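You operate a simulated robot arm through the tools that you are given. There is no shell and no other tool.

Carry out the task below with a simulated robot arm. There is one attempt and no reset: what you move stays moved.

Task
Pack the teal drive box and the white foam block into the flight case; lock it.
Fine: drive box on the red latch side, block on the blue latch side; shut the lid, then turn both latches. Set down upright: teal drive box, white foam block.

The check looks at the end state, three seconds after you hand in, the way a careful person would. Anything else that was tipped, shoved, dropped, spilled or broken makes it a failure. A push-on lid holds only when it is set on centred and level and pressed home; a screw cap is set on level and turned clockwise until tight.

Robot
A 7-joint arm with a fingered hand, fixed in place. Base frame: the origin is on the floor under the middle of its stand, x ahead of it, y to its left, z up. Units: m, rad, N and s.
With the tool pointing down near the work surface it reaches from about 0.26 to 0.82 m from the base axis. Its first joint turns from -2.496 to 2.496 rad. Payload 3 kg.
The tool frame sits at the grasp point between the pads (the TCP): z along the fingers, y along the line on which they close. The tips reach 0.026 m beyond it. The gripper opens to 0.148 m; its body begins 0.073 m behind the TCP. The gripper is a hand of 3 fingers: y runs from the thumb to the fingers, the wrist lies at [0, 0, -0.229] in the tool frame.
Orientation is told as [roll, pitch, yaw] about the base's x, y, z axes, in that order, counted from this pose: with the fingers straight down and closing along the base's y, the tool's x points along the base's -x, its y along +y and its z along -z.

Tools
- The arm moves only by the tool step_arm. Its argument "deltas" is a list of rows, each an object (a shift or turn left out is 0) with "slide": the shift along the base's x, y, z in m, a list of three; "turn": the turn, a rotation vector about the base's x, y, z in rad, a list of three. In form: [{"slide": [x, y, z], "turn": [ax, ay, az]}, ...]. A call has 1 to 20 rows; each row is the pose to reach, as a shift and turn from the pose commanded when the call began. A row lasts 0.2 s, in which the tool goes at most 0.05 m and 0.15 rad; a call with a longer step from one row to the next is refused whole. Where a pose cannot be reached the arm comes as near as it can. A force on the tool above 40 N (or 10 N above the force at the start of the call, whichever is more), or a blocked arm, ends the call early, and 0.2 s more pass. In this call time passes only in rows, and 0.2 s behind the last. The reply holds the time, the measured pose of the TCP, the force on the tool along the base axes, the opening and the grip force, in the units named above and with some noise, with the torque about the TCP (base axes, N m) and any sound that the robot's microphone picked up, and new pictures: "views" is both (left out), scene, wrist or none.
- Cameras (640 x 400 px; columns grow to the right, rows downward): "scene" is fixed at [0.2067, -0.6468, 1.3361]; the picture's right is [0.86, -0.51, 0.00], its down [-0.21, -0.35, -0.92] and it looks along [0.47, 0.79, -0.40] (base axes); focal length 293 px, centre (320, 200). "wrist" rides on the gripper at [0.068, -0.039, -0.09] in the tool frame; the picture's right is [0.50, 0.87, 0.00], its down [-0.66, 0.38, -0.65] and it looks along [-0.57, 0.33, 0.76] (tool axes); focal length 222 px, centre (320, 200). There is no depth. A picture from a camera that has moved, and an enlarged one, comes with that camera's place and axes in the base frame and with its lens. The place of the scene camera against the robot may be out by one fixed shift of up to 0.025 m in any direction.
- raise_lower(by): slides the trunk up (or, below 0, down) by that many m; the arm rides with it, the base frame stays. It gives what a move gives, with no picture.
- set_fingers(finger1, finger2, thumb_bend): sets how far each is bent, from 0 (flat) to 100 (curled in); at 30 the hand is open as for a grip, at 70 the pads meet at the TCP. One left out holds its place. A second passes; each finger stops where it meets its share of the squeeze, and holds until it gets a number again. It is the only way to open and close the hand. It gives what a move gives, with no picture; readings hold the bend of each and the force on the fingers (four entries, about 0 where the hand has none), thumb and palm.
- zoom(camera, box): a new picture of the part [left, top, right, bottom] of that camera's present view, enlarged. The clock stands still meanwhile.
- sign_off(): hands the job in; it is judged then, once.

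Places have to be worked out from the pictures, the camera data and where the tool is seen. Open the gripper and draw the arm clear of the work before you hand the job in, unless the task says otherwise.

The tools are called after "Call:" as name(argument=value, ...) on one line, values as JSON. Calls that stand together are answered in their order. step_arm: Moves the arm, as the interface text tells. Its arguments: {"type":"object","properties":{"deltas":{"type":"array"},"views":{"type":"string","enum":["both","scene","wrist","none"]}},"required":["deltas"]} The other tools are called the same way: raise_lower (by) moves the trunk up or down; set_fingers (finger1, finger2, thumb_bend) moves the fingers one by one; zoom (camera, box) takes an enlarged picture of a part of a camera's view; sign_off () hands the job in.

At the start:

```text
time_s: 0.0
ee_pos: [0.6673, 0.3252, 1.3602]
orientation: [-0.001, 0.0, 0.0]
ft_force: [-0.2, -0.1, -0.3]
wrist_torque: [0.0, 0.01, 0.0]
finger_gap: 0.1478
gripper_force: 0.0
shape: jaw
bend: [30.0, 30.0, 30.0]
finger forces: [0.1, 0.0, 0.0, 0.1, 0.1, 0.1]
trunk travel left (down, up): [-0.775, 0.115]
```

scene: 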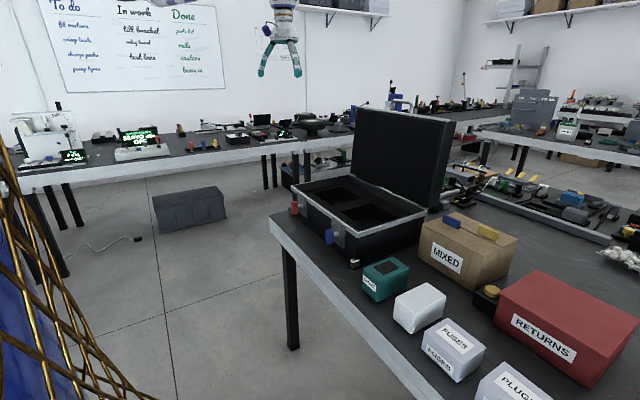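
wrist: 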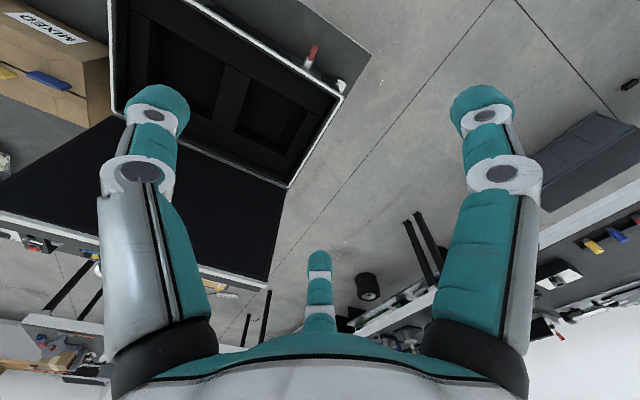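

I start by looking closer at the case, its latches and the items near it before moving anything.

Call:
zoom(camera="scene", box=[260, 90, 460, 280])

Call:
zoom(camera="scene", box=[340, 200, 640, 400])

Call:
zoom(camera="wrist", box=[0, 0, 380, 240])

```text
2.11 times, centred on (360, 185) of scene
camera zoom: at [0.2067, -0.6468, 1.3361], right [0.86, -0.51, 0.0], down [-0.21, -0.35, -0.92], along [0.47, 0.79, -0.4], focal length 616 px, centre (236, 232)
```

zoom: 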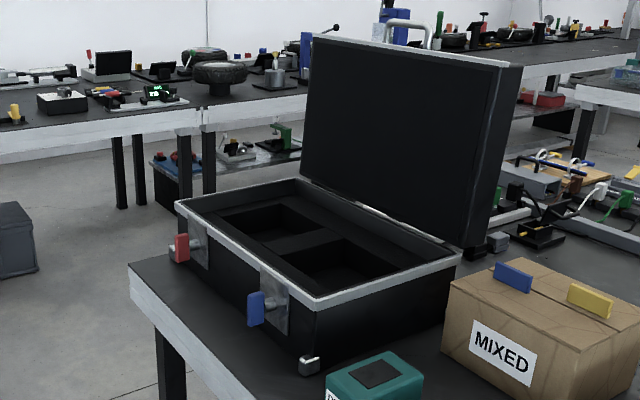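

```text
2.00 times, centred on (490, 300) of scene
camera zoom: at [0.2067, -0.6468, 1.3361], right [0.86, -0.51, 0.0], down [-0.21, -0.35, -0.92], along [0.47, 0.79, -0.4], focal length 585 px, centre (-20, 0)
```

zoom: 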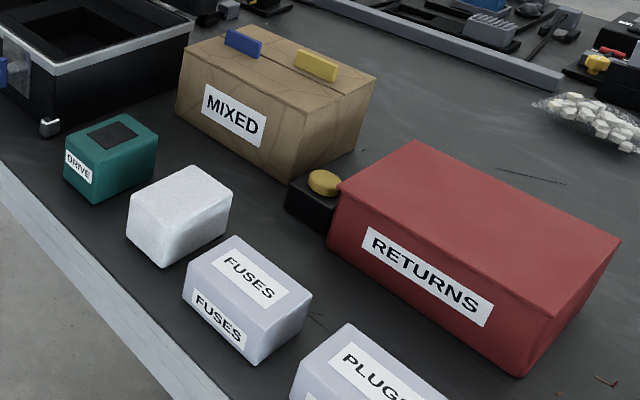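

```text
1.67 times, centred on (190, 120) of wrist
camera zoom: at [0.5982, 0.2857, 1.452], right [-0.5, 0.87, 0.0], down [0.66, 0.38, 0.65], along [0.57, 0.33, -0.76], focal length 370 px, centre (537, 333)
```

zoom: 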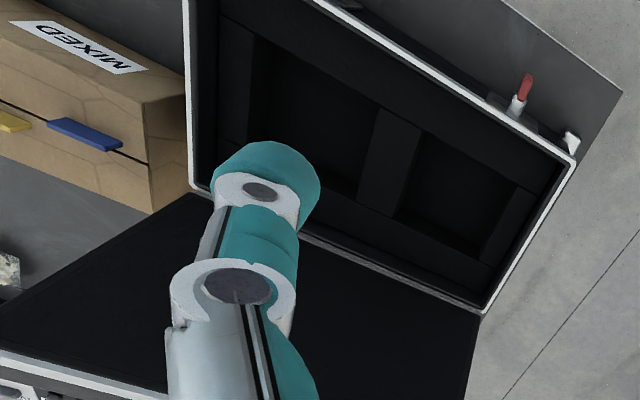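

The case seems to sit on a table whose top is near z=0.75, with its latches facing the robot (red on +y, blue on -y) and an upright lid hinged at the far side. I'll move the hand back and to the right, staying high, to see the items from above.

Call:
step_arm(deltas=[{"slide": [-0.02, -0.04, 0]}, {"slide": [-0.04, -0.08, 0]}, {"slide": [-0.06, -0.12, 0]}, {"slide": [-0.08, -0.16, 0]}, {"slide": [-0.1, -0.2, 0]}, {"slide": [-0.12, -0.24, 0]}, {"slide": [-0.14, -0.28, 0]}, {"slide": [-0.16, -0.32, 0]}, {"slide": [-0.18, -0.36, 0]}, {"slide": [-0.2, -0.4, 0]}, {"slide": [-0.22, -0.44, 0]}], views="both")

```text
time_s: 2.4
ee_pos: [0.7855, -0.0013, 1.388]
orientation: [0.007, -0.002, -0.001]
ft_force: [0.4, -1.3, 0.6]
wrist_torque: [0.13, 0.02, 0.02]
finger_gap: 0.1479
gripper_force: 0.1
shape: jaw
bend: [30.0, 30.0, 30.0]
finger forces: [0.1, 0.0, 0.0, 0.0, 0.0, 0.0]
out of reach, approached as far as the arm can: row 2, 3, 4, 5, 6, 7, 8, 9, 10, 11
trunk travel left (down, up): [-0.775, 0.115]
camera wrist: at [0.7162, -0.0409, 1.479], right [-0.5, 0.87, 0.0], down [0.65, 0.38, 0.66], along [0.57, 0.33, -0.75], focal length 222 px, centre (320, 200)
```

scene: 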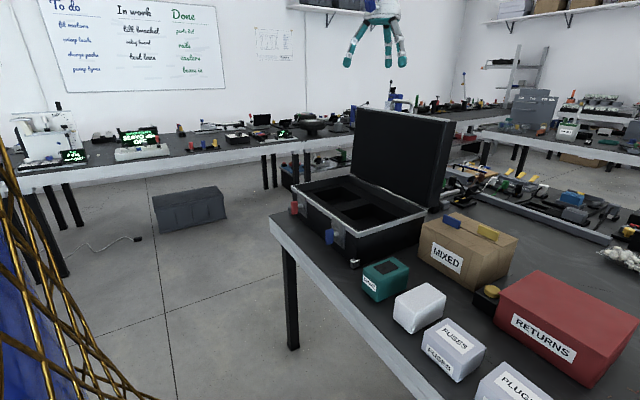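
wrist: 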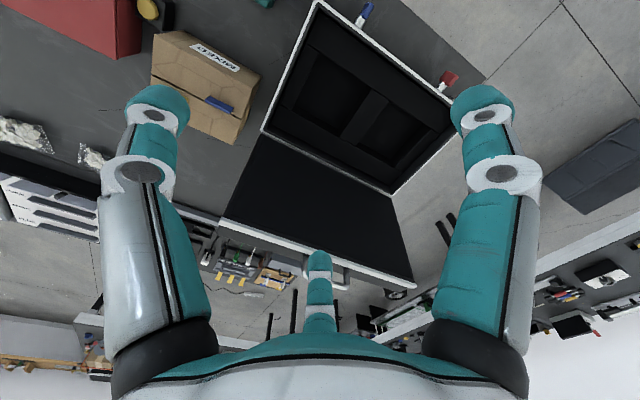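

The arm cannot come closer in at this height, but this wrist view shows the case well: rim about x 0.71–1.01, y −0.05–0.41. I'll zoom into it to measure the pockets, rim and latches.

Call:
zoom(camera="wrist", box=[220, 0, 480, 200])

Call:
zoom(camera="wrist", box=[60, 0, 320, 160])

Call:
raise_lower(by=-0.15)

```text
2.00 times, centred on (350, 100) of wrist
camera zoom: at [0.7162, -0.0409, 1.479], right [-0.5, 0.87, 0.0], down [0.65, 0.38, 0.66], along [0.57, 0.33, -0.75], focal length 444 px, centre (260, 400)
```

zoom: 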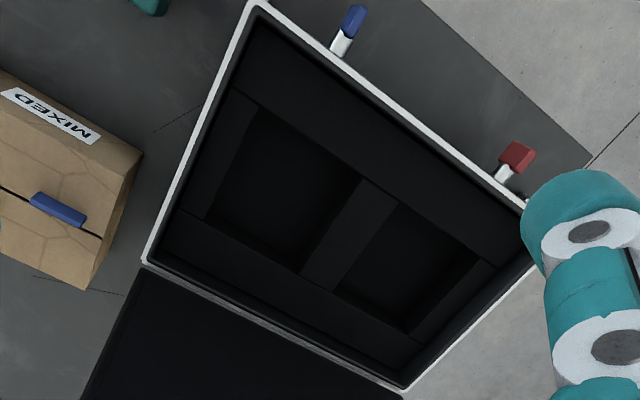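

```text
2.46 times, centred on (190, 80) of wrist
camera zoom: at [0.7162, -0.0409, 1.479], right [-0.5, 0.87, 0.0], down [0.65, 0.38, 0.66], along [0.57, 0.33, -0.75], focal length 547 px, centre (640, 495)
```

zoom: 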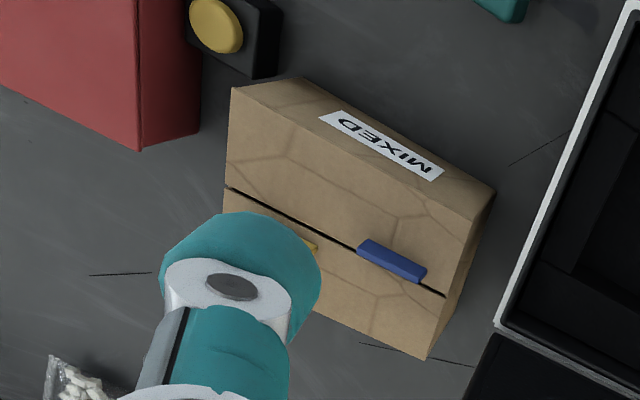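

```text
time_s: 4.2
ee_pos: [0.7848, 0.0002, 1.2378]
orientation: [0.003, 0.0, -0.001]
ft_force: [0.5, 1.2, -0.4]
wrist_torque: [0.01, -0.01, -0.01]
finger_gap: 0.1479
gripper_force: 0.0
shape: jaw
bend: [30.0, 30.0, 30.0]
finger forces: [0.0, 0.1, 0.1, 0.1, 0.1, 0.0]
trunk travel left (down, up): [-0.625, 0.265]
```

The pockets sit at about [0.86, 0.07] (blue side) and [0.86, 0.29] (red side), each roughly 0.15 m square. I'll go lower and to the right, well above the items, to test the reach and see the drive box and foam block from above.

Call:
step_arm(deltas=[{"slide": [-0.015, -0.035, -0.03]}, {"slide": [-0.035, -0.07, -0.055]}, {"slide": [-0.055, -0.1, -0.08]}, {"slide": [-0.075, -0.13, -0.105]}, {"slide": [-0.095, -0.16, -0.13]}, {"slide": [-0.115, -0.19, -0.15]}, {"slide": [-0.135, -0.22, -0.17]}], views="both")

```text
time_s: 5.8
ee_pos: [0.8358, -0.1775, 1.1707]
orientation: [0.016, -0.013, -0.005]
ft_force: [-0.6, -0.3, -0.3]
wrist_torque: [0.05, 0.01, 0.01]
finger_gap: 0.1481
gripper_force: 0.0
shape: jaw
bend: [30.0, 30.0, 30.0]
finger forces: [0.1, 0.0, 0.1, 0.0, 0.1, 0.0]
out of reach, approached as far as the arm can: row 1, 2, 3, 4, 5, 6, 7
trunk travel left (down, up): [-0.625, 0.265]
camera wrist: at [0.7654, -0.2176, 1.2598], right [-0.5, 0.87, 0.01], down [0.65, 0.36, 0.67], along [0.58, 0.34, -0.74], focal length 222 px, centre (320, 200)
```

scene: 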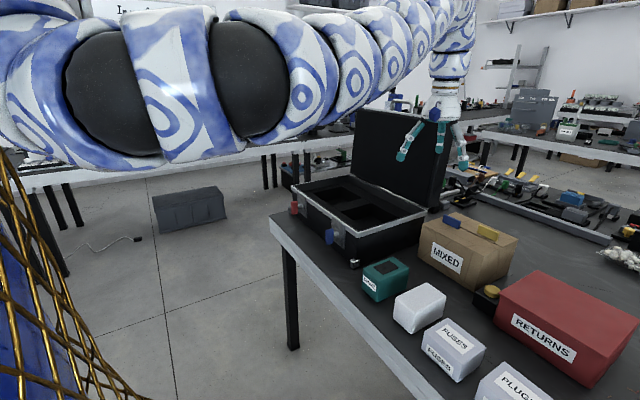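
wrist: 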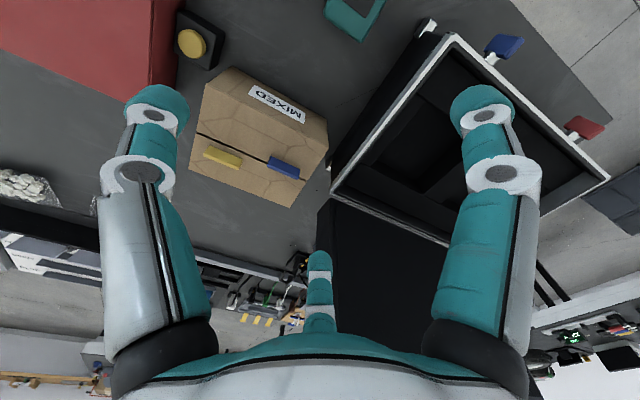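

The drive box and block are behind the camera's view here, and the arm appears to be in a high configuration that limits close reach. I'll step down and back toward the robot, staying above the items, to see whether the reach opens up.

Call:
step_arm(deltas=[{"slide": [0, 0, -0.03]}, {"slide": [-0.02, 0, -0.06]}, {"slide": [-0.04, 0, -0.09]}, {"slide": [-0.06, 0, -0.12]}], views="both")

```text
time_s: 6.8
ee_pos: [0.8349, -0.1724, 1.1402]
orientation: [0.006, -0.004, 0.001]
ft_force: [-0.2, 0.0, -0.1]
wrist_torque: [-0.03, -0.02, 0.01]
finger_gap: 0.1481
gripper_force: 0.1
shape: jaw
bend: [30.0, 30.0, 30.0]
finger forces: [0.0, 0.0, 0.1, 0.1, 0.0, 0.1]
out of reach, approached as far as the arm can: row 2, 3, 4
trunk travel left (down, up): [-0.625, 0.265]
camera wrist: at [0.7666, -0.212, 1.2321], right [-0.5, 0.87, 0.0], down [0.65, 0.38, 0.66], along [0.57, 0.33, -0.75], focal length 222 px, centre (320, 200)
```

scene: 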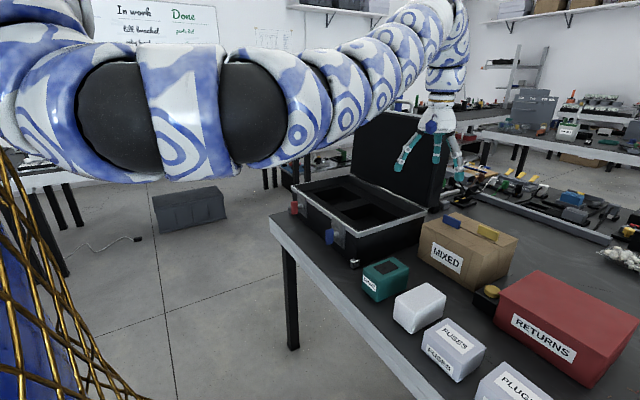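
wrist: 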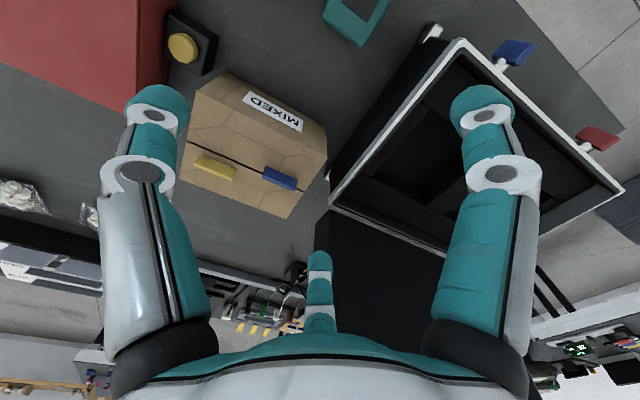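

Moving down works but pulling back does not, possibly because a wrist joint is at its limit with this yaw. I'll test by yawing the tool in the direction the arm has swung.

Call:
step_arm(deltas=[{"turn": [0, 0, -0.15]}, {"turn": [0, 0, -0.3]}, {"turn": [0, 0, -0.45]}, {"slide": [-0.03, 0, 0], "turn": [0, 0, -0.45]}, {"slide": [-0.06, 0, 0], "turn": [0, 0, -0.45]}], views="wrist")

```text
time_s: 8.0
ee_pos: [0.8343, -0.1726, 1.1408]
orientation: [0.004, -0.001, -0.45]
ft_force: [-0.3, 0.0, 0.3]
wrist_torque: [0.0, 0.0, 0.02]
finger_gap: 0.1483
gripper_force: 0.0
shape: jaw
bend: [30.0, 30.0, 30.0]
finger forces: [0.1, 0.0, 0.0, 0.0, 0.1, 0.0]
out of reach, approached as far as the arm can: row 4, 5
trunk travel left (down, up): [-0.625, 0.265]
camera wrist: at [0.7567, -0.179, 1.2316], right [-0.07, 1.0, 0.0], down [0.75, 0.05, 0.66], along [0.65, 0.05, -0.76], focal length 222 px, centre (320, 200)
```

wrist: 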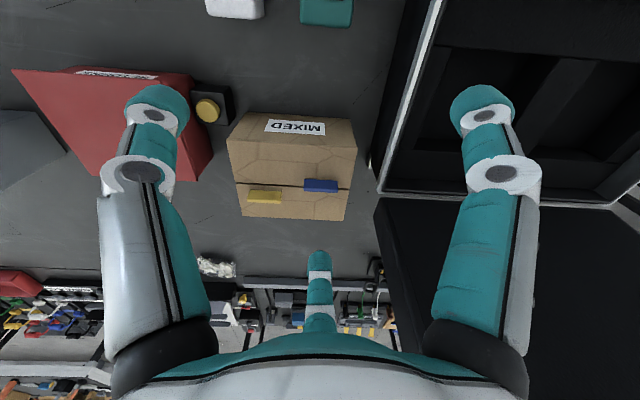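

Yaw works freely, so the block is radial: the elbow is low and the forearm slopes up to the wrist. Raising the trunk and then lowering the arm relative to it should free the inner reach.

Call:
raise_lower(by=0.2)

Call:
step_arm(deltas=[{"slide": [0, 0, -0.045]}, {"slide": [0, 0, -0.09]}, {"slide": [0, 0, -0.135]}, {"slide": [0, 0, -0.18]}, {"slide": [0, 0, -0.225]}, {"slide": [-0.03, 0, -0.255]}, {"slide": [-0.06, 0, -0.27]}], views="both")

```text
time_s: 10.1
ee_pos: [0.8373, -0.1735, 1.34]
orientation: [0.003, -0.002, -0.45]
ft_force: [-1.1, -0.2, -0.4]
wrist_torque: [-0.03, -0.03, -0.01]
finger_gap: 0.148
gripper_force: 0.1
shape: jaw
bend: [30.0, 30.0, 30.0]
finger forces: [0.0, 0.0, 0.1, 0.0, 0.0, 0.0]
trunk travel left (down, up): [-0.825, 0.065]
```

```text
time_s: 11.9
ee_pos: [0.8006, -0.1931, 1.1082]
orientation: [-0.016, -0.077, -0.45]
ft_force: [0.6, 0.9, -0.5]
wrist_torque: [0.01, 0.02, 0.01]
finger_gap: 0.148
gripper_force: 0.1
shape: jaw
bend: [30.0, 30.0, 30.0]
finger forces: [0.0, 0.0, 0.0, 0.0, 0.0, 0.1]
out of reach, approached as far as the arm can: row 1, 2
trunk travel left (down, up): [-0.825, 0.065]
stopped in row 7: the arm was blocked; the commanded pose is now the measured one
camera wrist: at [0.716, -0.1946, 1.195], right [-0.07, 1.0, -0.05], down [0.71, 0.09, 0.7], along [0.7, 0.01, -0.72], focal length 222 px, centre (320, 200)
```

scene: 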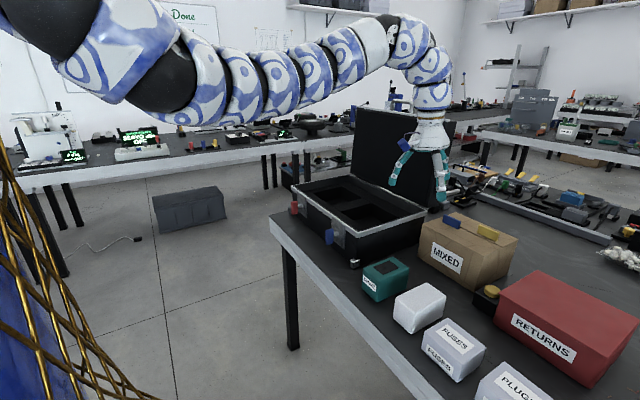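
wrist: 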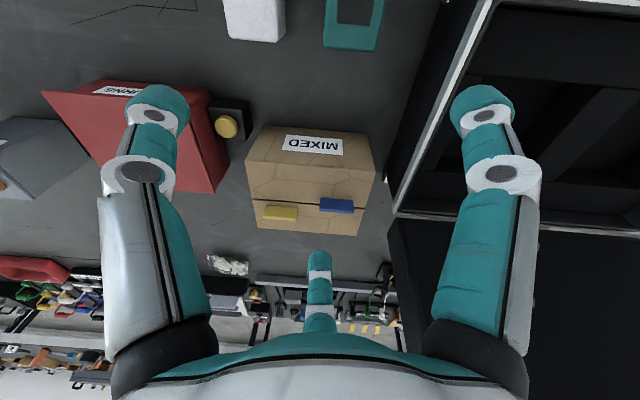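

The arm came down, though row 7 was reported as blocked with almost no force, so it looks like a joint lag. I'll re-level the tool and carry on inward and down in small steps.

Call:
step_arm(deltas=[{"slide": [0, 0, -0.02], "turn": [0.024, 0.031, 0]}, {"slide": [0, 0, -0.04], "turn": [0.048, 0.062, 0]}, {"slide": [-0.02, 0, -0.06], "turn": [0.048, 0.062, 0]}, {"slide": [-0.04, 0, -0.08], "turn": [0.048, 0.062, 0]}, {"slide": [-0.06, 0, -0.09], "turn": [0.048, 0.062, 0]}], views="both")

```text
time_s: 13.1
ee_pos: [0.7393, -0.1918, 1.0187]
orientation: [0.001, 0.0, -0.453]
ft_force: [0.0, 0.4, 0.4]
wrist_torque: [0.04, -0.01, 0.0]
finger_gap: 0.148
gripper_force: 0.1
shape: jaw
bend: [30.0, 30.0, 30.0]
finger forces: [0.0, 0.0, 0.0, 0.1, 0.1, 0.0]
trunk travel left (down, up): [-0.825, 0.065]
camera wrist: at [0.6604, -0.1984, 1.1097], right [-0.07, 1.0, 0.0], down [0.76, 0.05, 0.65], along [0.65, 0.05, -0.76], focal length 222 px, centre (320, 200)
```

scene: 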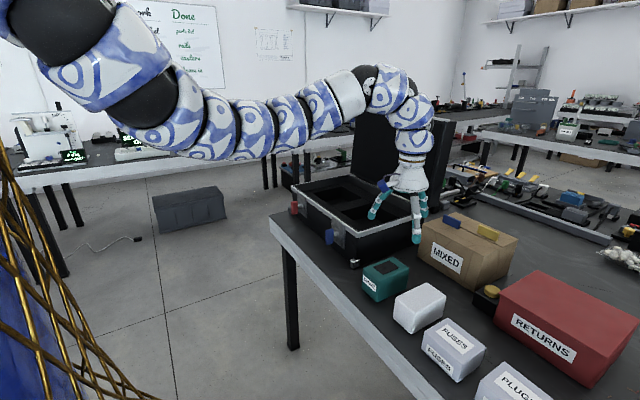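
wrist: 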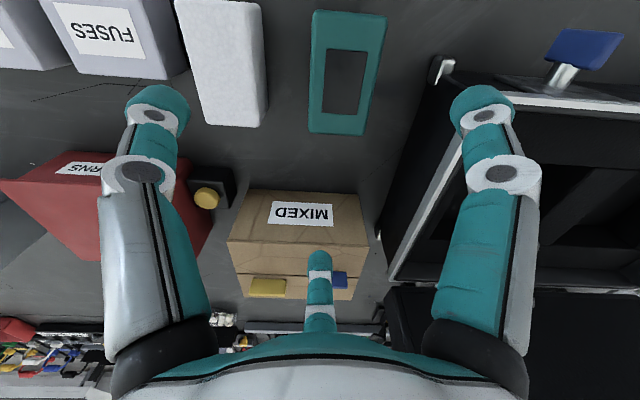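

Now the tool is level at z≈1.02 and the view shows both items. I'll zoom in on them to measure positions and sizes.

Call:
zoom(camera="wrist", box=[160, 0, 420, 160])

Call:
zoom(camera="wrist", box=[400, 0, 640, 150])

Call:
zoom(camera="scene", box=[340, 240, 500, 360])

```text
2.46 times, centred on (290, 80) of wrist
camera zoom: at [0.6604, -0.1984, 1.1097], right [-0.07, 1.0, 0.0], down [0.76, 0.05, 0.65], along [0.65, 0.05, -0.76], focal length 547 px, centre (394, 495)
```

zoom: 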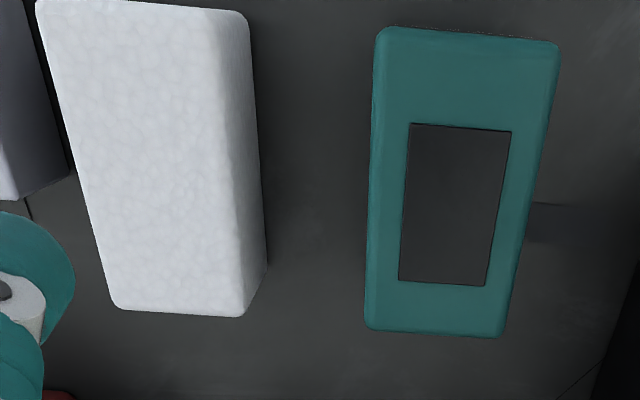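

```text
2.67 times, centred on (520, 75) of wrist
camera zoom: at [0.6604, -0.1984, 1.1097], right [-0.07, 1.0, 0.0], down [0.76, 0.05, 0.65], along [0.65, 0.05, -0.76], focal length 592 px, centre (-213, 533)
```

zoom: 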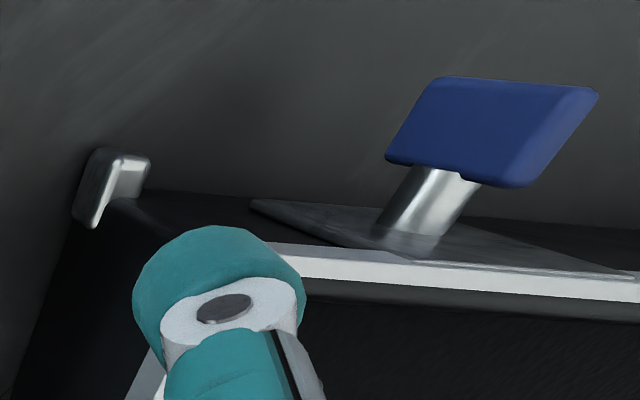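

```text
3.33 times, centred on (420, 300) of scene
camera zoom: at [0.2067, -0.6468, 1.3361], right [0.86, -0.51, 0.0], down [-0.21, -0.35, -0.92], along [0.47, 0.79, -0.4], focal length 975 px, centre (-13, -133)
```

zoom: 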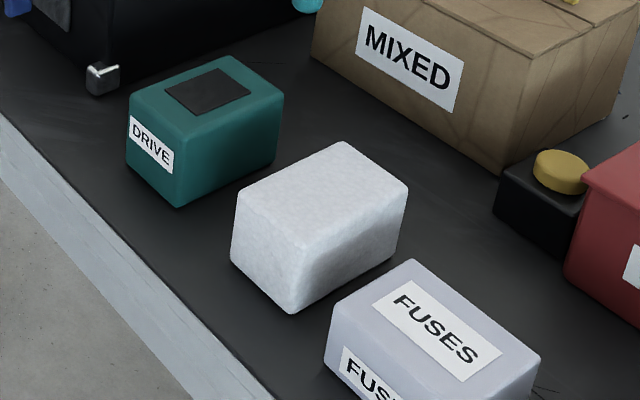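

Teal box: about x 0.66–0.79, y −0.20 to −0.13; foam block: about x 0.66–0.785, y −0.34 to −0.257. Before planning the grasp I need to know how the three digits travel, so I'll bend them in the air and look.

Call:
set_fingers(finger1=50, finger2=30, thumb_bend=50)

Call:
zoom(camera="wrist", box=[0, 0, 640, 400])

```text
time_s: 14.1
ee_pos: [0.74, -0.1926, 1.0168]
orientation: [0.004, 0.0, -0.45]
ft_force: [-0.4, -0.2, 0.6]
wrist_torque: [0.0, -0.01, -0.01]
finger_gap: 0.0629
gripper_force: 0.1
shape: fingers
bend: [50.0, 30.0, 50.0]
finger forces: [0.0, 0.1, 0.1, 0.1, 0.0, 0.0]
trunk travel left (down, up): [-0.825, 0.065]
```

```text
1.00 times, centred on (320, 200) of wrist (not enlarged: the box is as wide or as high as the picture)
camera zoom: at [0.6611, -0.1984, 1.1092], right [-0.07, 1.0, 0.0], down [0.76, 0.05, 0.65], along [0.65, 0.05, -0.76], focal length 222 px, centre (320, 200)
```

zoom: 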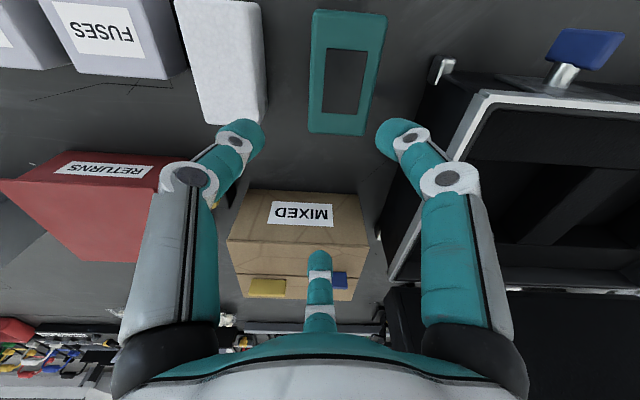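

The digits move radially toward the axis, with the thumb and finger 1 next to the camera and finger 2 opposite. I'll open the hand again and move over the case to measure the pockets' size and depth.

Call:
set_fingers(finger1=30, finger2=30, thumb_bend=30)

Call:
step_arm(deltas=[{"slide": [-0.003, 0.04, 0.01]}, {"slide": [-0.006, 0.08, 0.02]}, {"slide": [-0.009, 0.12, 0.03]}, {"slide": [-0.012, 0.16, 0.03]}, {"slide": [-0.015, 0.2, 0.03]}, {"slide": [-0.018, 0.24, 0.03]}, {"slide": [-0.021, 0.28, 0.03]}, {"slide": [-0.024, 0.32, 0.03]}, {"slide": [-0.026, 0.358, 0.03]}], views="both")

Call:
zoom(camera="wrist", box=[160, 40, 480, 240])

```text
time_s: 15.1
ee_pos: [0.74, -0.1925, 1.0177]
orientation: [0.002, 0.001, -0.45]
ft_force: [0.7, 0.7, 0.0]
wrist_torque: [0.04, 0.0, 0.01]
finger_gap: 0.1267
gripper_force: 0.0
shape: fingers
bend: [30.0, 30.0, 30.0]
finger forces: [0.0, 0.1, 0.0, 0.0, 0.0, 0.0]
trunk travel left (down, up): [-0.825, 0.065]
```

```text
time_s: 17.1
ee_pos: [0.7147, 0.1671, 1.0477]
orientation: [0.0, 0.002, -0.451]
ft_force: [0.9, 0.4, 0.8]
wrist_torque: [0.01, 0.03, 0.0]
finger_gap: 0.1269
gripper_force: 0.1
shape: fingers
bend: [30.0, 30.0, 30.0]
finger forces: [0.1, 0.0, 0.0, 0.0, 0.0, 0.0]
trunk travel left (down, up): [-0.825, 0.065]
camera wrist: at [0.6351, 0.1615, 1.1397], right [-0.07, 1.0, 0.0], down [0.76, 0.05, 0.65], along [0.65, 0.05, -0.76], focal length 222 px, centre (320, 200)
```

scene: 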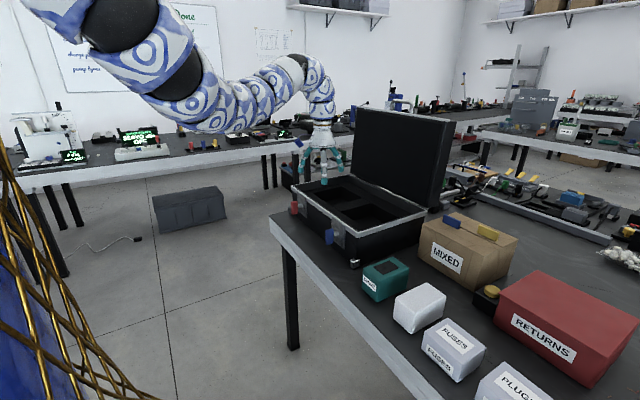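
wrist: 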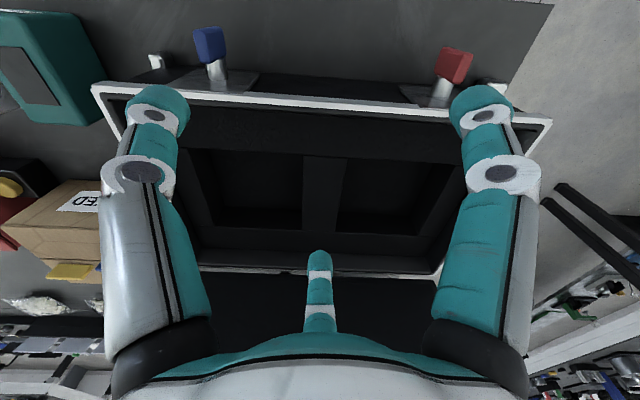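

```text
2.00 times, centred on (320, 140) of wrist
camera zoom: at [0.6351, 0.1615, 1.1397], right [-0.07, 1.0, 0.0], down [0.76, 0.05, 0.65], along [0.65, 0.05, -0.76], focal length 444 px, centre (320, 320)
```

zoom: 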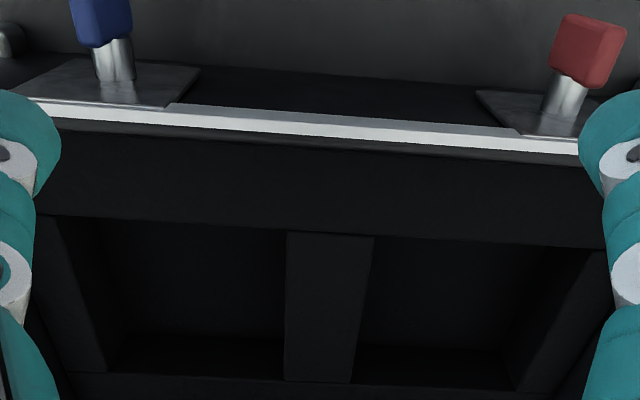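

Rim height comes out at about 0.91, foam top about 0.87 and pocket floor about 0.825, with pockets ~0.15 m square. I plan to grip with yaw −90° (thumb on the robot side), so I'll test that yaw and the reach to the far-left pocket while still high.

Call:
step_arm(deltas=[{"turn": [0, 0, -0.14]}, {"turn": [0, 0, -0.28]}, {"turn": [0, 0, -0.42]}, {"turn": [0, 0, -0.56]}, {"turn": [0, 0, -0.7]}, {"turn": [0, 0, -0.84]}, {"turn": [0, 0, -0.98]}, {"turn": [0, 0, -1.12]}, {"slide": [0.03, 0.03, 0.01], "turn": [0, 0, -1.12]}, {"slide": [0.06, 0.06, 0.02], "turn": [0, 0, -1.12]}, {"slide": [0.09, 0.09, 0.02], "turn": [0, 0, -1.12]}, {"slide": [0.12, 0.12, 0.02], "turn": [0, 0, -1.12]}, {"slide": [0.147, 0.123, 0.02], "turn": [0, 0, -1.12]}], views="both")

```text
time_s: 19.9
ee_pos: [0.801, 0.2539, 1.0718]
orientation: [0.0, 0.004, -1.572]
ft_force: [-0.4, 0.3, 0.7]
wrist_torque: [0.0, 0.02, 0.02]
finger_gap: 0.1268
gripper_force: 0.0
shape: fingers
bend: [30.0, 30.0, 30.0]
finger forces: [0.0, 0.0, 0.0, 0.0, 0.0, 0.1]
out of reach, approached as far as the arm can: row 11, 12, 13
trunk travel left (down, up): [-0.825, 0.065]
camera wrist: at [0.7603, 0.321, 1.1634], right [0.87, 0.5, 0.0], down [0.38, -0.66, 0.65], along [0.33, -0.56, -0.76], focal length 222 px, centre (320, 200)
```

scene: 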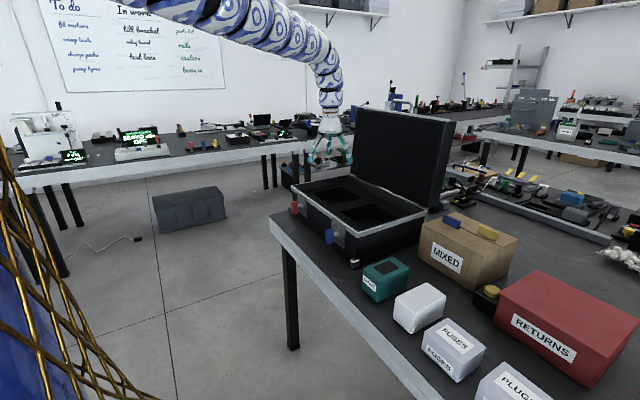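
wrist: 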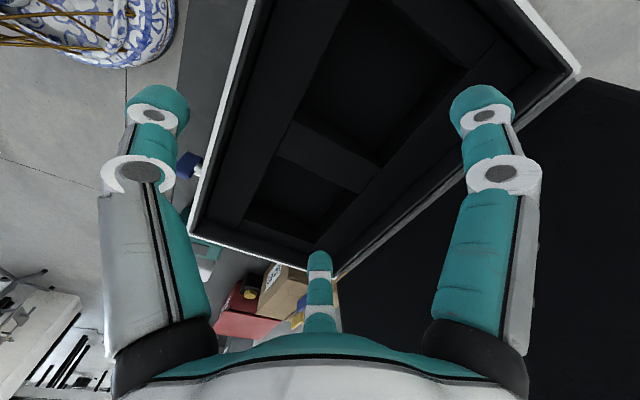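

Yaw −90° is fine, but at this trunk height the reach stops at r≈0.84. I'll lift the tool and lower the trunk so the wrist is nearer shoulder height, then retry the reach over the left pocket.

Call:
step_arm(deltas=[{"slide": [0, 0, 0.04]}, {"slide": [0, 0, 0.08]}, {"slide": [0, 0, 0.12]}], views="none")

Call:
raise_lower(by=-0.15)

Call:
step_arm(deltas=[{"slide": [0.02, 0.012, 0]}, {"slide": [0.04, 0.024, 0]}, {"slide": [0.06, 0.036, 0]}], views="both")

```text
time_s: 20.7
ee_pos: [0.7984, 0.2543, 1.1917]
orientation: [0.001, 0.001, -1.571]
ft_force: [-0.2, -0.2, 0.3]
wrist_torque: [0.02, -0.01, 0.01]
finger_gap: 0.1273
gripper_force: 0.0
shape: fingers
bend: [30.0, 30.0, 30.0]
finger forces: [0.0, 0.0, 0.0, 0.1, 0.0, 0.0]
trunk travel left (down, up): [-0.825, 0.065]
```

```text
time_s: 22.5
ee_pos: [0.7996, 0.2545, 1.0424]
orientation: [0.0, 0.003, -1.571]
ft_force: [-0.1, 0.1, 0.0]
wrist_torque: [-0.01, 0.0, 0.0]
finger_gap: 0.1268
gripper_force: 0.1
shape: fingers
bend: [30.0, 30.0, 30.0]
finger forces: [0.0, 0.1, 0.1, 0.0, 0.1, 0.0]
trunk travel left (down, up): [-0.675, 0.215]
```

```text
time_s: 23.3
ee_pos: [0.8185, 0.2665, 1.0417]
orientation: [0.0, 0.002, -1.569]
ft_force: [0.7, 0.2, -0.8]
wrist_torque: [0.04, 0.02, 0.01]
finger_gap: 0.1271
gripper_force: 0.0
shape: fingers
bend: [30.0, 30.0, 30.0]
finger forces: [0.1, 0.0, 0.0, 0.0, 0.0, 0.0]
out of reach, approached as far as the arm can: row 2, 3
trunk travel left (down, up): [-0.675, 0.215]
camera wrist: at [0.7779, 0.3342, 1.1331], right [0.87, 0.5, 0.0], down [0.38, -0.66, 0.65], along [0.33, -0.56, -0.76], focal length 222 px, centre (320, 200)
```

scene: 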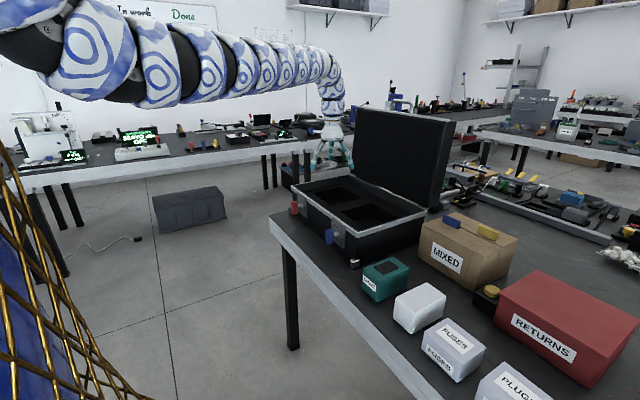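
wrist: 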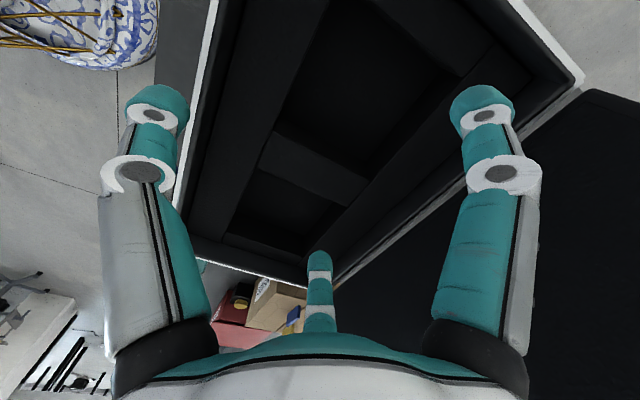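

With the trunk lower the reach grew to about r=0.86. I'll probe a little higher relative to the shoulder to find the maximum tool-down reach.

Call:
step_arm(deltas=[{"slide": [0.0, 0.0, 0.03]}, {"slide": [0.0, 0.0, 0.06]}, {"slide": [0.005, 0.003, 0.06]}, {"slide": [0.01, 0.006, 0.06]}, {"slide": [0.015, 0.009, 0.06]}, {"slide": [0.02, 0.012, 0.06]}, {"slide": [0.025, 0.015, 0.06]}, {"slide": [0.03, 0.018, 0.06]}, {"slide": [0.035, 0.021, 0.06]}, {"slide": [0.04, 0.024, 0.06]}], views="none")

```text
time_s: 25.5
ee_pos: [0.8256, 0.2651, 1.1031]
orientation: [-0.002, 0.001, -1.57]
ft_force: [0.6, 1.6, 0.0]
wrist_torque: [0.0, 0.02, -0.02]
finger_gap: 0.1272
gripper_force: 0.1
shape: fingers
bend: [30.0, 30.0, 30.0]
finger forces: [0.0, 0.0, 0.1, 0.0, 0.0, 0.0]
out of reach, approached as far as the arm can: row 4, 5, 6, 7, 8, 9, 10
trunk travel left (down, up): [-0.675, 0.215]
```

Max tool-down reach is about r=0.868, so I'll place the drive box near the front of its pocket with its long side along y. Now I raise the trunk for the pick and move over to the drive box with yaw −90°.

Call:
raise_lower(by=0.2)

Call:
step_arm(deltas=[{"slide": [0, 0, -0.04]}, {"slide": [0, 0, -0.08]}, {"slide": [0, 0, -0.12]}, {"slide": [-0.005, -0.01, -0.16]}, {"slide": [-0.015, -0.03, -0.2]}, {"slide": [-0.025, -0.07, -0.21]}, {"slide": [-0.035, -0.115, -0.22]}, {"slide": [-0.045, -0.16, -0.23]}, {"slide": [-0.055, -0.205, -0.235]}, {"slide": [-0.065, -0.25, -0.24]}, {"slide": [-0.075, -0.295, -0.25]}, {"slide": [-0.085, -0.34, -0.26]}, {"slide": [-0.095, -0.385, -0.27]}, {"slide": [-0.101, -0.431, -0.28]}], views="both")

Call:
zoom(camera="wrist", box=[160, 0, 480, 200])

```text
time_s: 27.6
ee_pos: [0.8256, 0.265, 1.3031]
orientation: [-0.002, 0.004, -1.573]
ft_force: [0.1, 0.6, -0.5]
wrist_torque: [0.01, 0.01, 0.02]
finger_gap: 0.1268
gripper_force: 0.0
shape: fingers
bend: [30.0, 30.0, 30.0]
finger forces: [0.1, 0.0, 0.1, 0.0, 0.1, 0.0]
trunk travel left (down, up): [-0.875, 0.015]
```

```text
time_s: 30.6
ee_pos: [0.7254, -0.1655, 1.0242]
orientation: [0.001, 0.003, -1.568]
ft_force: [0.2, 0.7, -0.4]
wrist_torque: [0.02, 0.0, -0.01]
finger_gap: 0.1272
gripper_force: 0.1
shape: fingers
bend: [30.0, 30.0, 30.0]
finger forces: [0.0, 0.0, 0.0, 0.0, 0.1, 0.0]
out of reach, approached as far as the arm can: row 1, 2, 3, 4, 5
trunk travel left (down, up): [-0.875, 0.015]
camera wrist: at [0.6849, -0.0984, 1.1164], right [0.87, 0.5, 0.0], down [0.38, -0.66, 0.65], along [0.33, -0.56, -0.76], focal length 222 px, centre (320, 200)
```

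scene: 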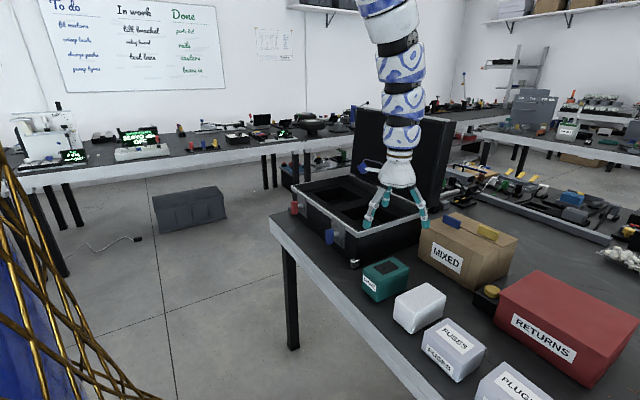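
wrist: 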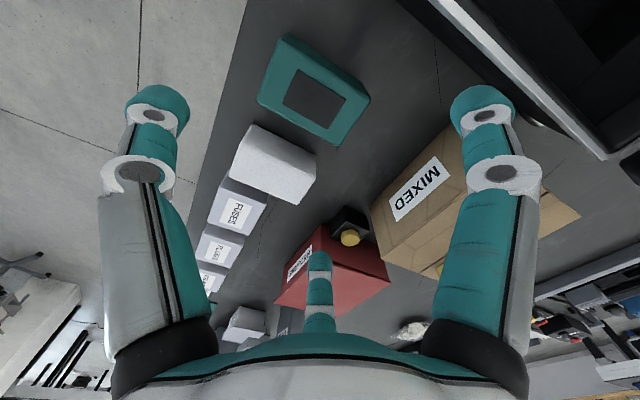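

```text
2.00 times, centred on (320, 100) of wrist
camera zoom: at [0.6849, -0.0984, 1.1164], right [0.87, 0.5, 0.0], down [0.38, -0.66, 0.65], along [0.33, -0.56, -0.76], focal length 444 px, centre (320, 400)
```

zoom: 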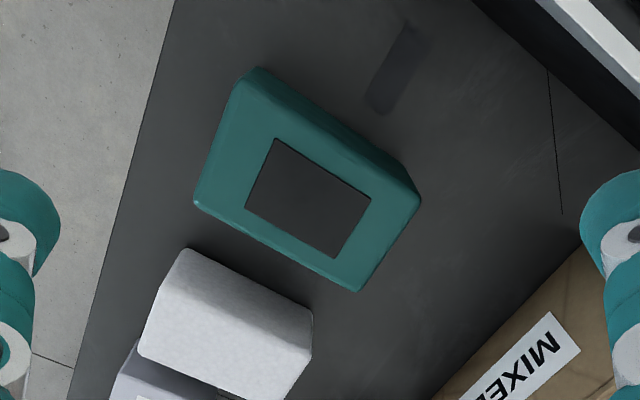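

Triangulating two views gives the drive box about 0.110 × 0.065 × 0.082 m, centre [0.719, −0.171], top z≈0.857, table z≈0.775, and about 0.06 m of gap to the foam block. I'll preshape the digits (fingers 41, thumb 33), centre over the box and descend partway.

Call:
set_fingers(finger1=41, finger2=41, thumb_bend=33)

Call:
step_arm(deltas=[{"slide": [-0.007, -0.0055, -0.03]}, {"slide": [-0.007, -0.0055, -0.07]}, {"slide": [-0.007, -0.0055, -0.1]}], views="both")

Call:
zoom(camera="wrist", box=[160, 0, 480, 200])

Call:
zoom(camera="scene", box=[340, 180, 500, 340])

```text
time_s: 31.6
ee_pos: [0.7254, -0.1645, 1.0252]
orientation: [0.001, 0.001, -1.572]
ft_force: [1.0, -1.1, -0.4]
wrist_torque: [0.01, 0.0, 0.0]
finger_gap: 0.1057
gripper_force: 0.2
shape: fingers
bend: [41.0, 41.0, 33.0]
finger forces: [0.0, 0.0, 0.1, 0.0, 0.1, 0.0]
trunk travel left (down, up): [-0.875, 0.015]
```

```text
time_s: 32.4
ee_pos: [0.718, -0.1716, 0.9224]
orientation: [0.0, 0.002, -1.572]
ft_force: [-0.7, 0.2, 0.5]
wrist_torque: [0.0, 0.0, -0.01]
finger_gap: 0.1052
gripper_force: 0.0
shape: fingers
bend: [41.0, 41.0, 33.0]
finger forces: [0.1, 0.1, 0.0, 0.0, 0.0, 0.0]
trunk travel left (down, up): [-0.875, 0.015]
camera wrist: at [0.6777, -0.1037, 1.0141], right [0.87, 0.5, 0.0], down [0.38, -0.66, 0.65], along [0.33, -0.57, -0.76], focal length 222 px, centre (320, 200)
```

scene: 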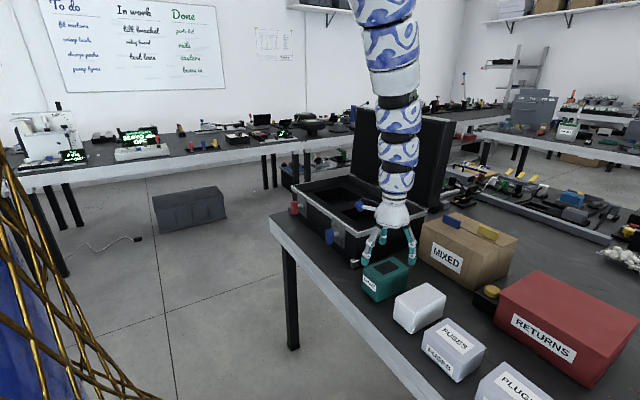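
wrist: 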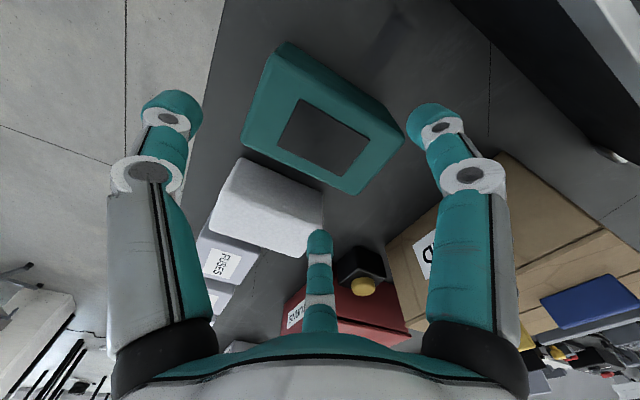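

```text
2.00 times, centred on (320, 100) of wrist
camera zoom: at [0.6777, -0.1037, 1.0141], right [0.87, 0.5, 0.0], down [0.38, -0.66, 0.65], along [0.33, -0.57, -0.76], focal length 444 px, centre (320, 400)
```

zoom: 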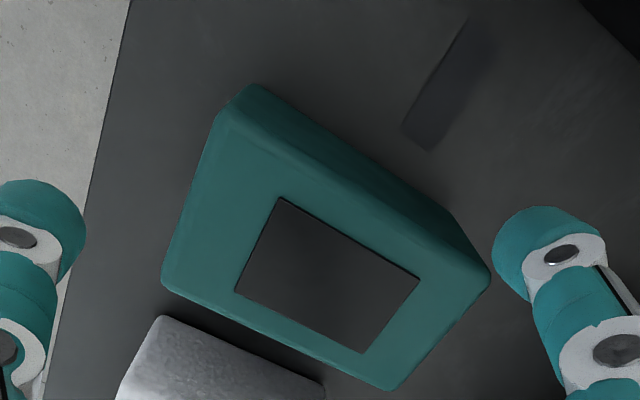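

```text
2.50 times, centred on (420, 260) of scene
camera zoom: at [0.2067, -0.6468, 1.3361], right [0.86, -0.51, 0.0], down [-0.21, -0.35, -0.92], along [0.47, 0.79, -0.4], focal length 731 px, centre (70, 50)
```

zoom: 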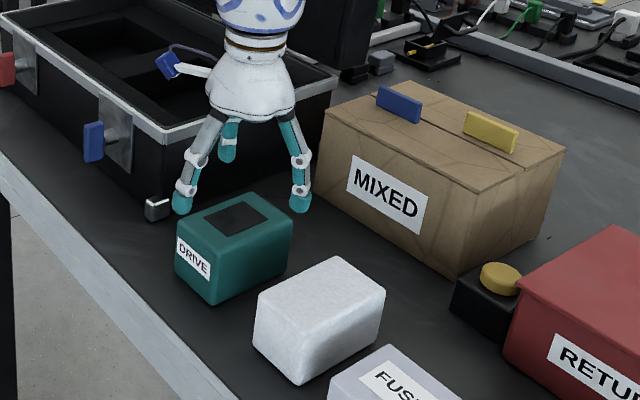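

The refined top height is 0.855 and the tool is centred on the box to within about 1 mm. I'll go straight down to TCP z≈0.850 so the tips reach about 3 cm below the box top.

Call:
step_arm(deltas=[{"slide": [0.001, 0.0005, -0.02]}, {"slide": [0.001, 0.0005, -0.04]}, {"slide": [0.001, 0.0005, -0.06]}, {"slide": [0.001, 0.0005, -0.072]}], views="both")

Call:
zoom(camera="scene", box=[340, 180, 500, 340])

```text
time_s: 33.4
ee_pos: [0.7194, -0.1711, 0.851]
orientation: [0.001, 0.002, -1.571]
ft_force: [-0.7, -0.5, -0.3]
wrist_torque: [0.0, 0.0, 0.01]
finger_gap: 0.1055
gripper_force: 0.1
shape: fingers
bend: [41.0, 41.0, 33.0]
finger forces: [0.0, 0.0, 0.1, 0.1, 0.1, 0.0]
trunk travel left (down, up): [-0.875, 0.015]
camera wrist: at [0.6788, -0.1033, 0.9419], right [0.87, 0.5, 0.0], down [0.38, -0.66, 0.65], along [0.33, -0.56, -0.76], focal length 222 px, centre (320, 200)
```

scene: 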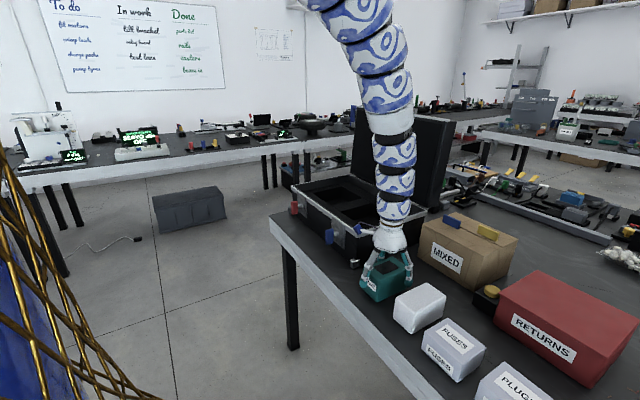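
wrist: 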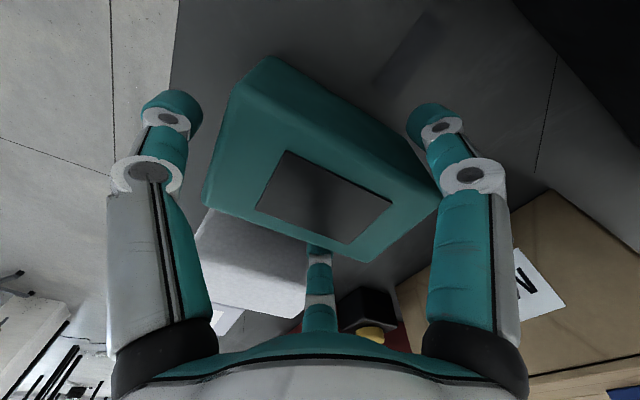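

```text
2.50 times, centred on (420, 260) of scene
camera zoom: at [0.2067, -0.6468, 1.3361], right [0.86, -0.51, 0.0], down [-0.21, -0.35, -0.92], along [0.47, 0.79, -0.4], focal length 731 px, centre (70, 50)
```

zoom: 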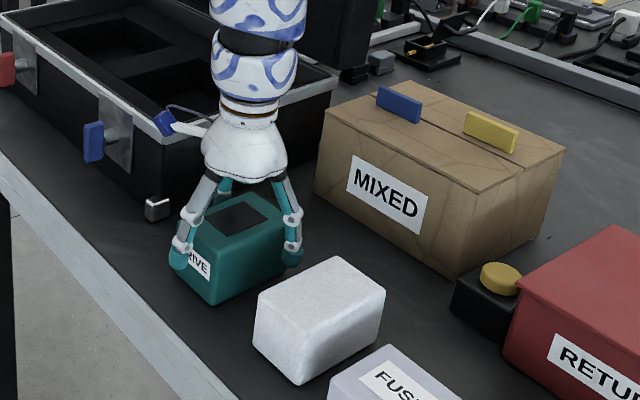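

The digits straddle the box with clearance all round and no contact forces. I'll close all three onto the box.

Call:
set_fingers(finger1=62, finger2=62, thumb_bend=55)

Call:
zoom(camera="scene", box=[340, 180, 500, 340])

Call:
zoom(camera="wrist", box=[0, 0, 640, 400])

```text
time_s: 34.4
ee_pos: [0.719, -0.1699, 0.8516]
orientation: [0.002, 0.002, -1.57]
ft_force: [-1.8, -0.1, 1.3]
wrist_torque: [-0.03, 0.08, -0.02]
finger_gap: 0.0707
gripper_force: 13.9
shape: fingers
bend: [48.0, 49.0, 49.0]
finger forces: [7.8, 7.9, 0.0, 0.0, 11.6, 0.1]
trunk travel left (down, up): [-0.875, 0.015]
```

```text
2.50 times, centred on (420, 260) of scene
camera zoom: at [0.2067, -0.6468, 1.3361], right [0.86, -0.51, 0.0], down [-0.21, -0.35, -0.92], along [0.47, 0.79, -0.4], focal length 731 px, centre (70, 50)
```

zoom: 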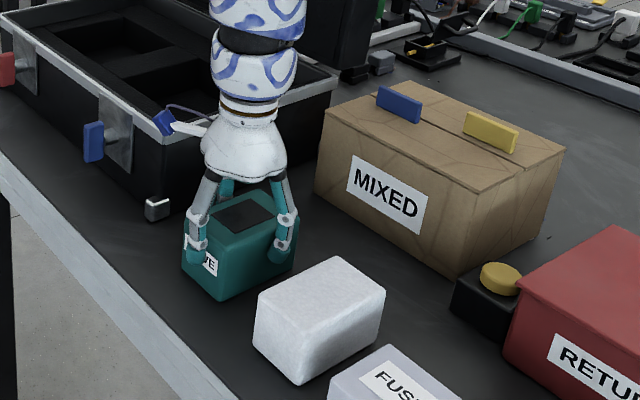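

```text
1.00 times, centred on (320, 200) of wrist (not enlarged: the box is as wide or as high as the picture)
camera zoom: at [0.6787, -0.1028, 0.9424], right [0.87, 0.5, 0.0], down [0.38, -0.66, 0.65], along [0.33, -0.56, -0.76], focal length 222 px, centre (320, 200)
```

zoom: 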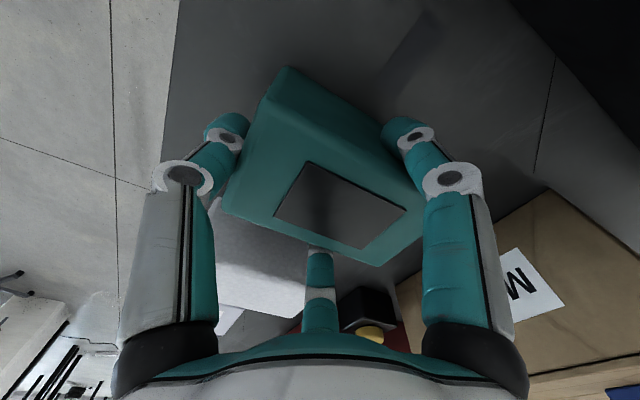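

All three digits carry force (7.8, 7.9, 11.6 N); the box slid about 1 cm forward as it was squeezed but is still square. I'll lift it a little and check that it holds.

Call:
step_arm(deltas=[{"slide": [0, 0, 0.01]}, {"slide": [0, 0, 0.025]}, {"slide": [0, 0, 0.045]}], views="both")

Call:
zoom(camera="scene", box=[340, 160, 500, 320])

```text
time_s: 35.2
ee_pos: [0.7173, -0.1688, 0.8966]
orientation: [0.001, 0.0, -1.57]
ft_force: [-0.1, 0.7, -6.1]
wrist_torque: [0.02, 0.08, -0.01]
finger_gap: 0.0659
gripper_force: 10.6
shape: fingers
bend: [49.0, 49.0, 50.0]
finger forces: [7.0, 6.9, 0.0, 0.0, 7.3, 0.1]
trunk travel left (down, up): [-0.875, 0.015]
camera wrist: at [0.6777, -0.1014, 0.9871], right [0.87, 0.5, 0.0], down [0.38, -0.66, 0.65], along [0.33, -0.56, -0.76], focal length 222 px, centre (320, 200)
```

scene: 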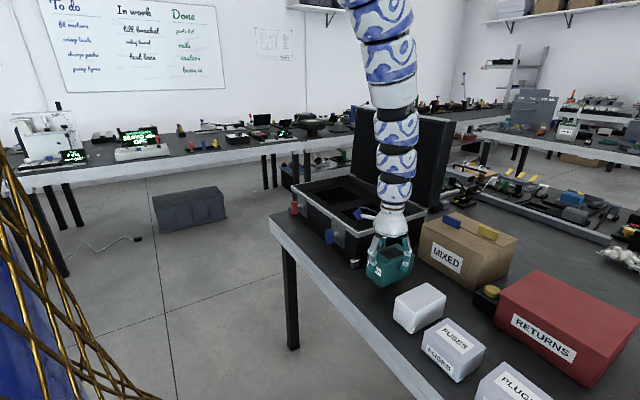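
wrist: 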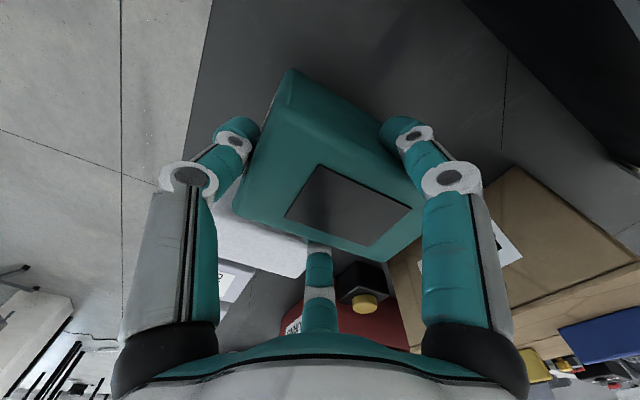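

```text
2.50 times, centred on (420, 240) of scene
camera zoom: at [0.2067, -0.6468, 1.3361], right [0.86, -0.51, 0.0], down [-0.21, -0.35, -0.92], along [0.47, 0.79, -0.4], focal length 731 px, centre (70, 100)
```

zoom: 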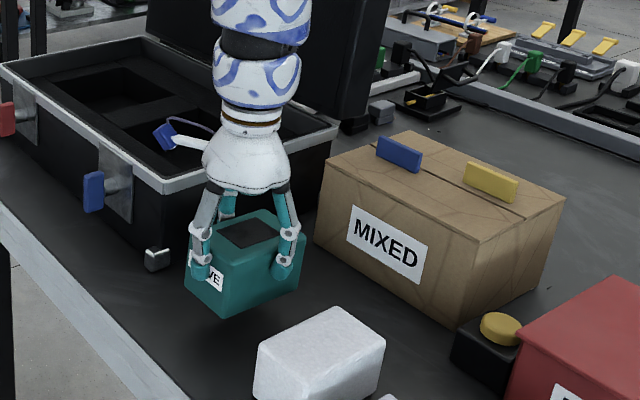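

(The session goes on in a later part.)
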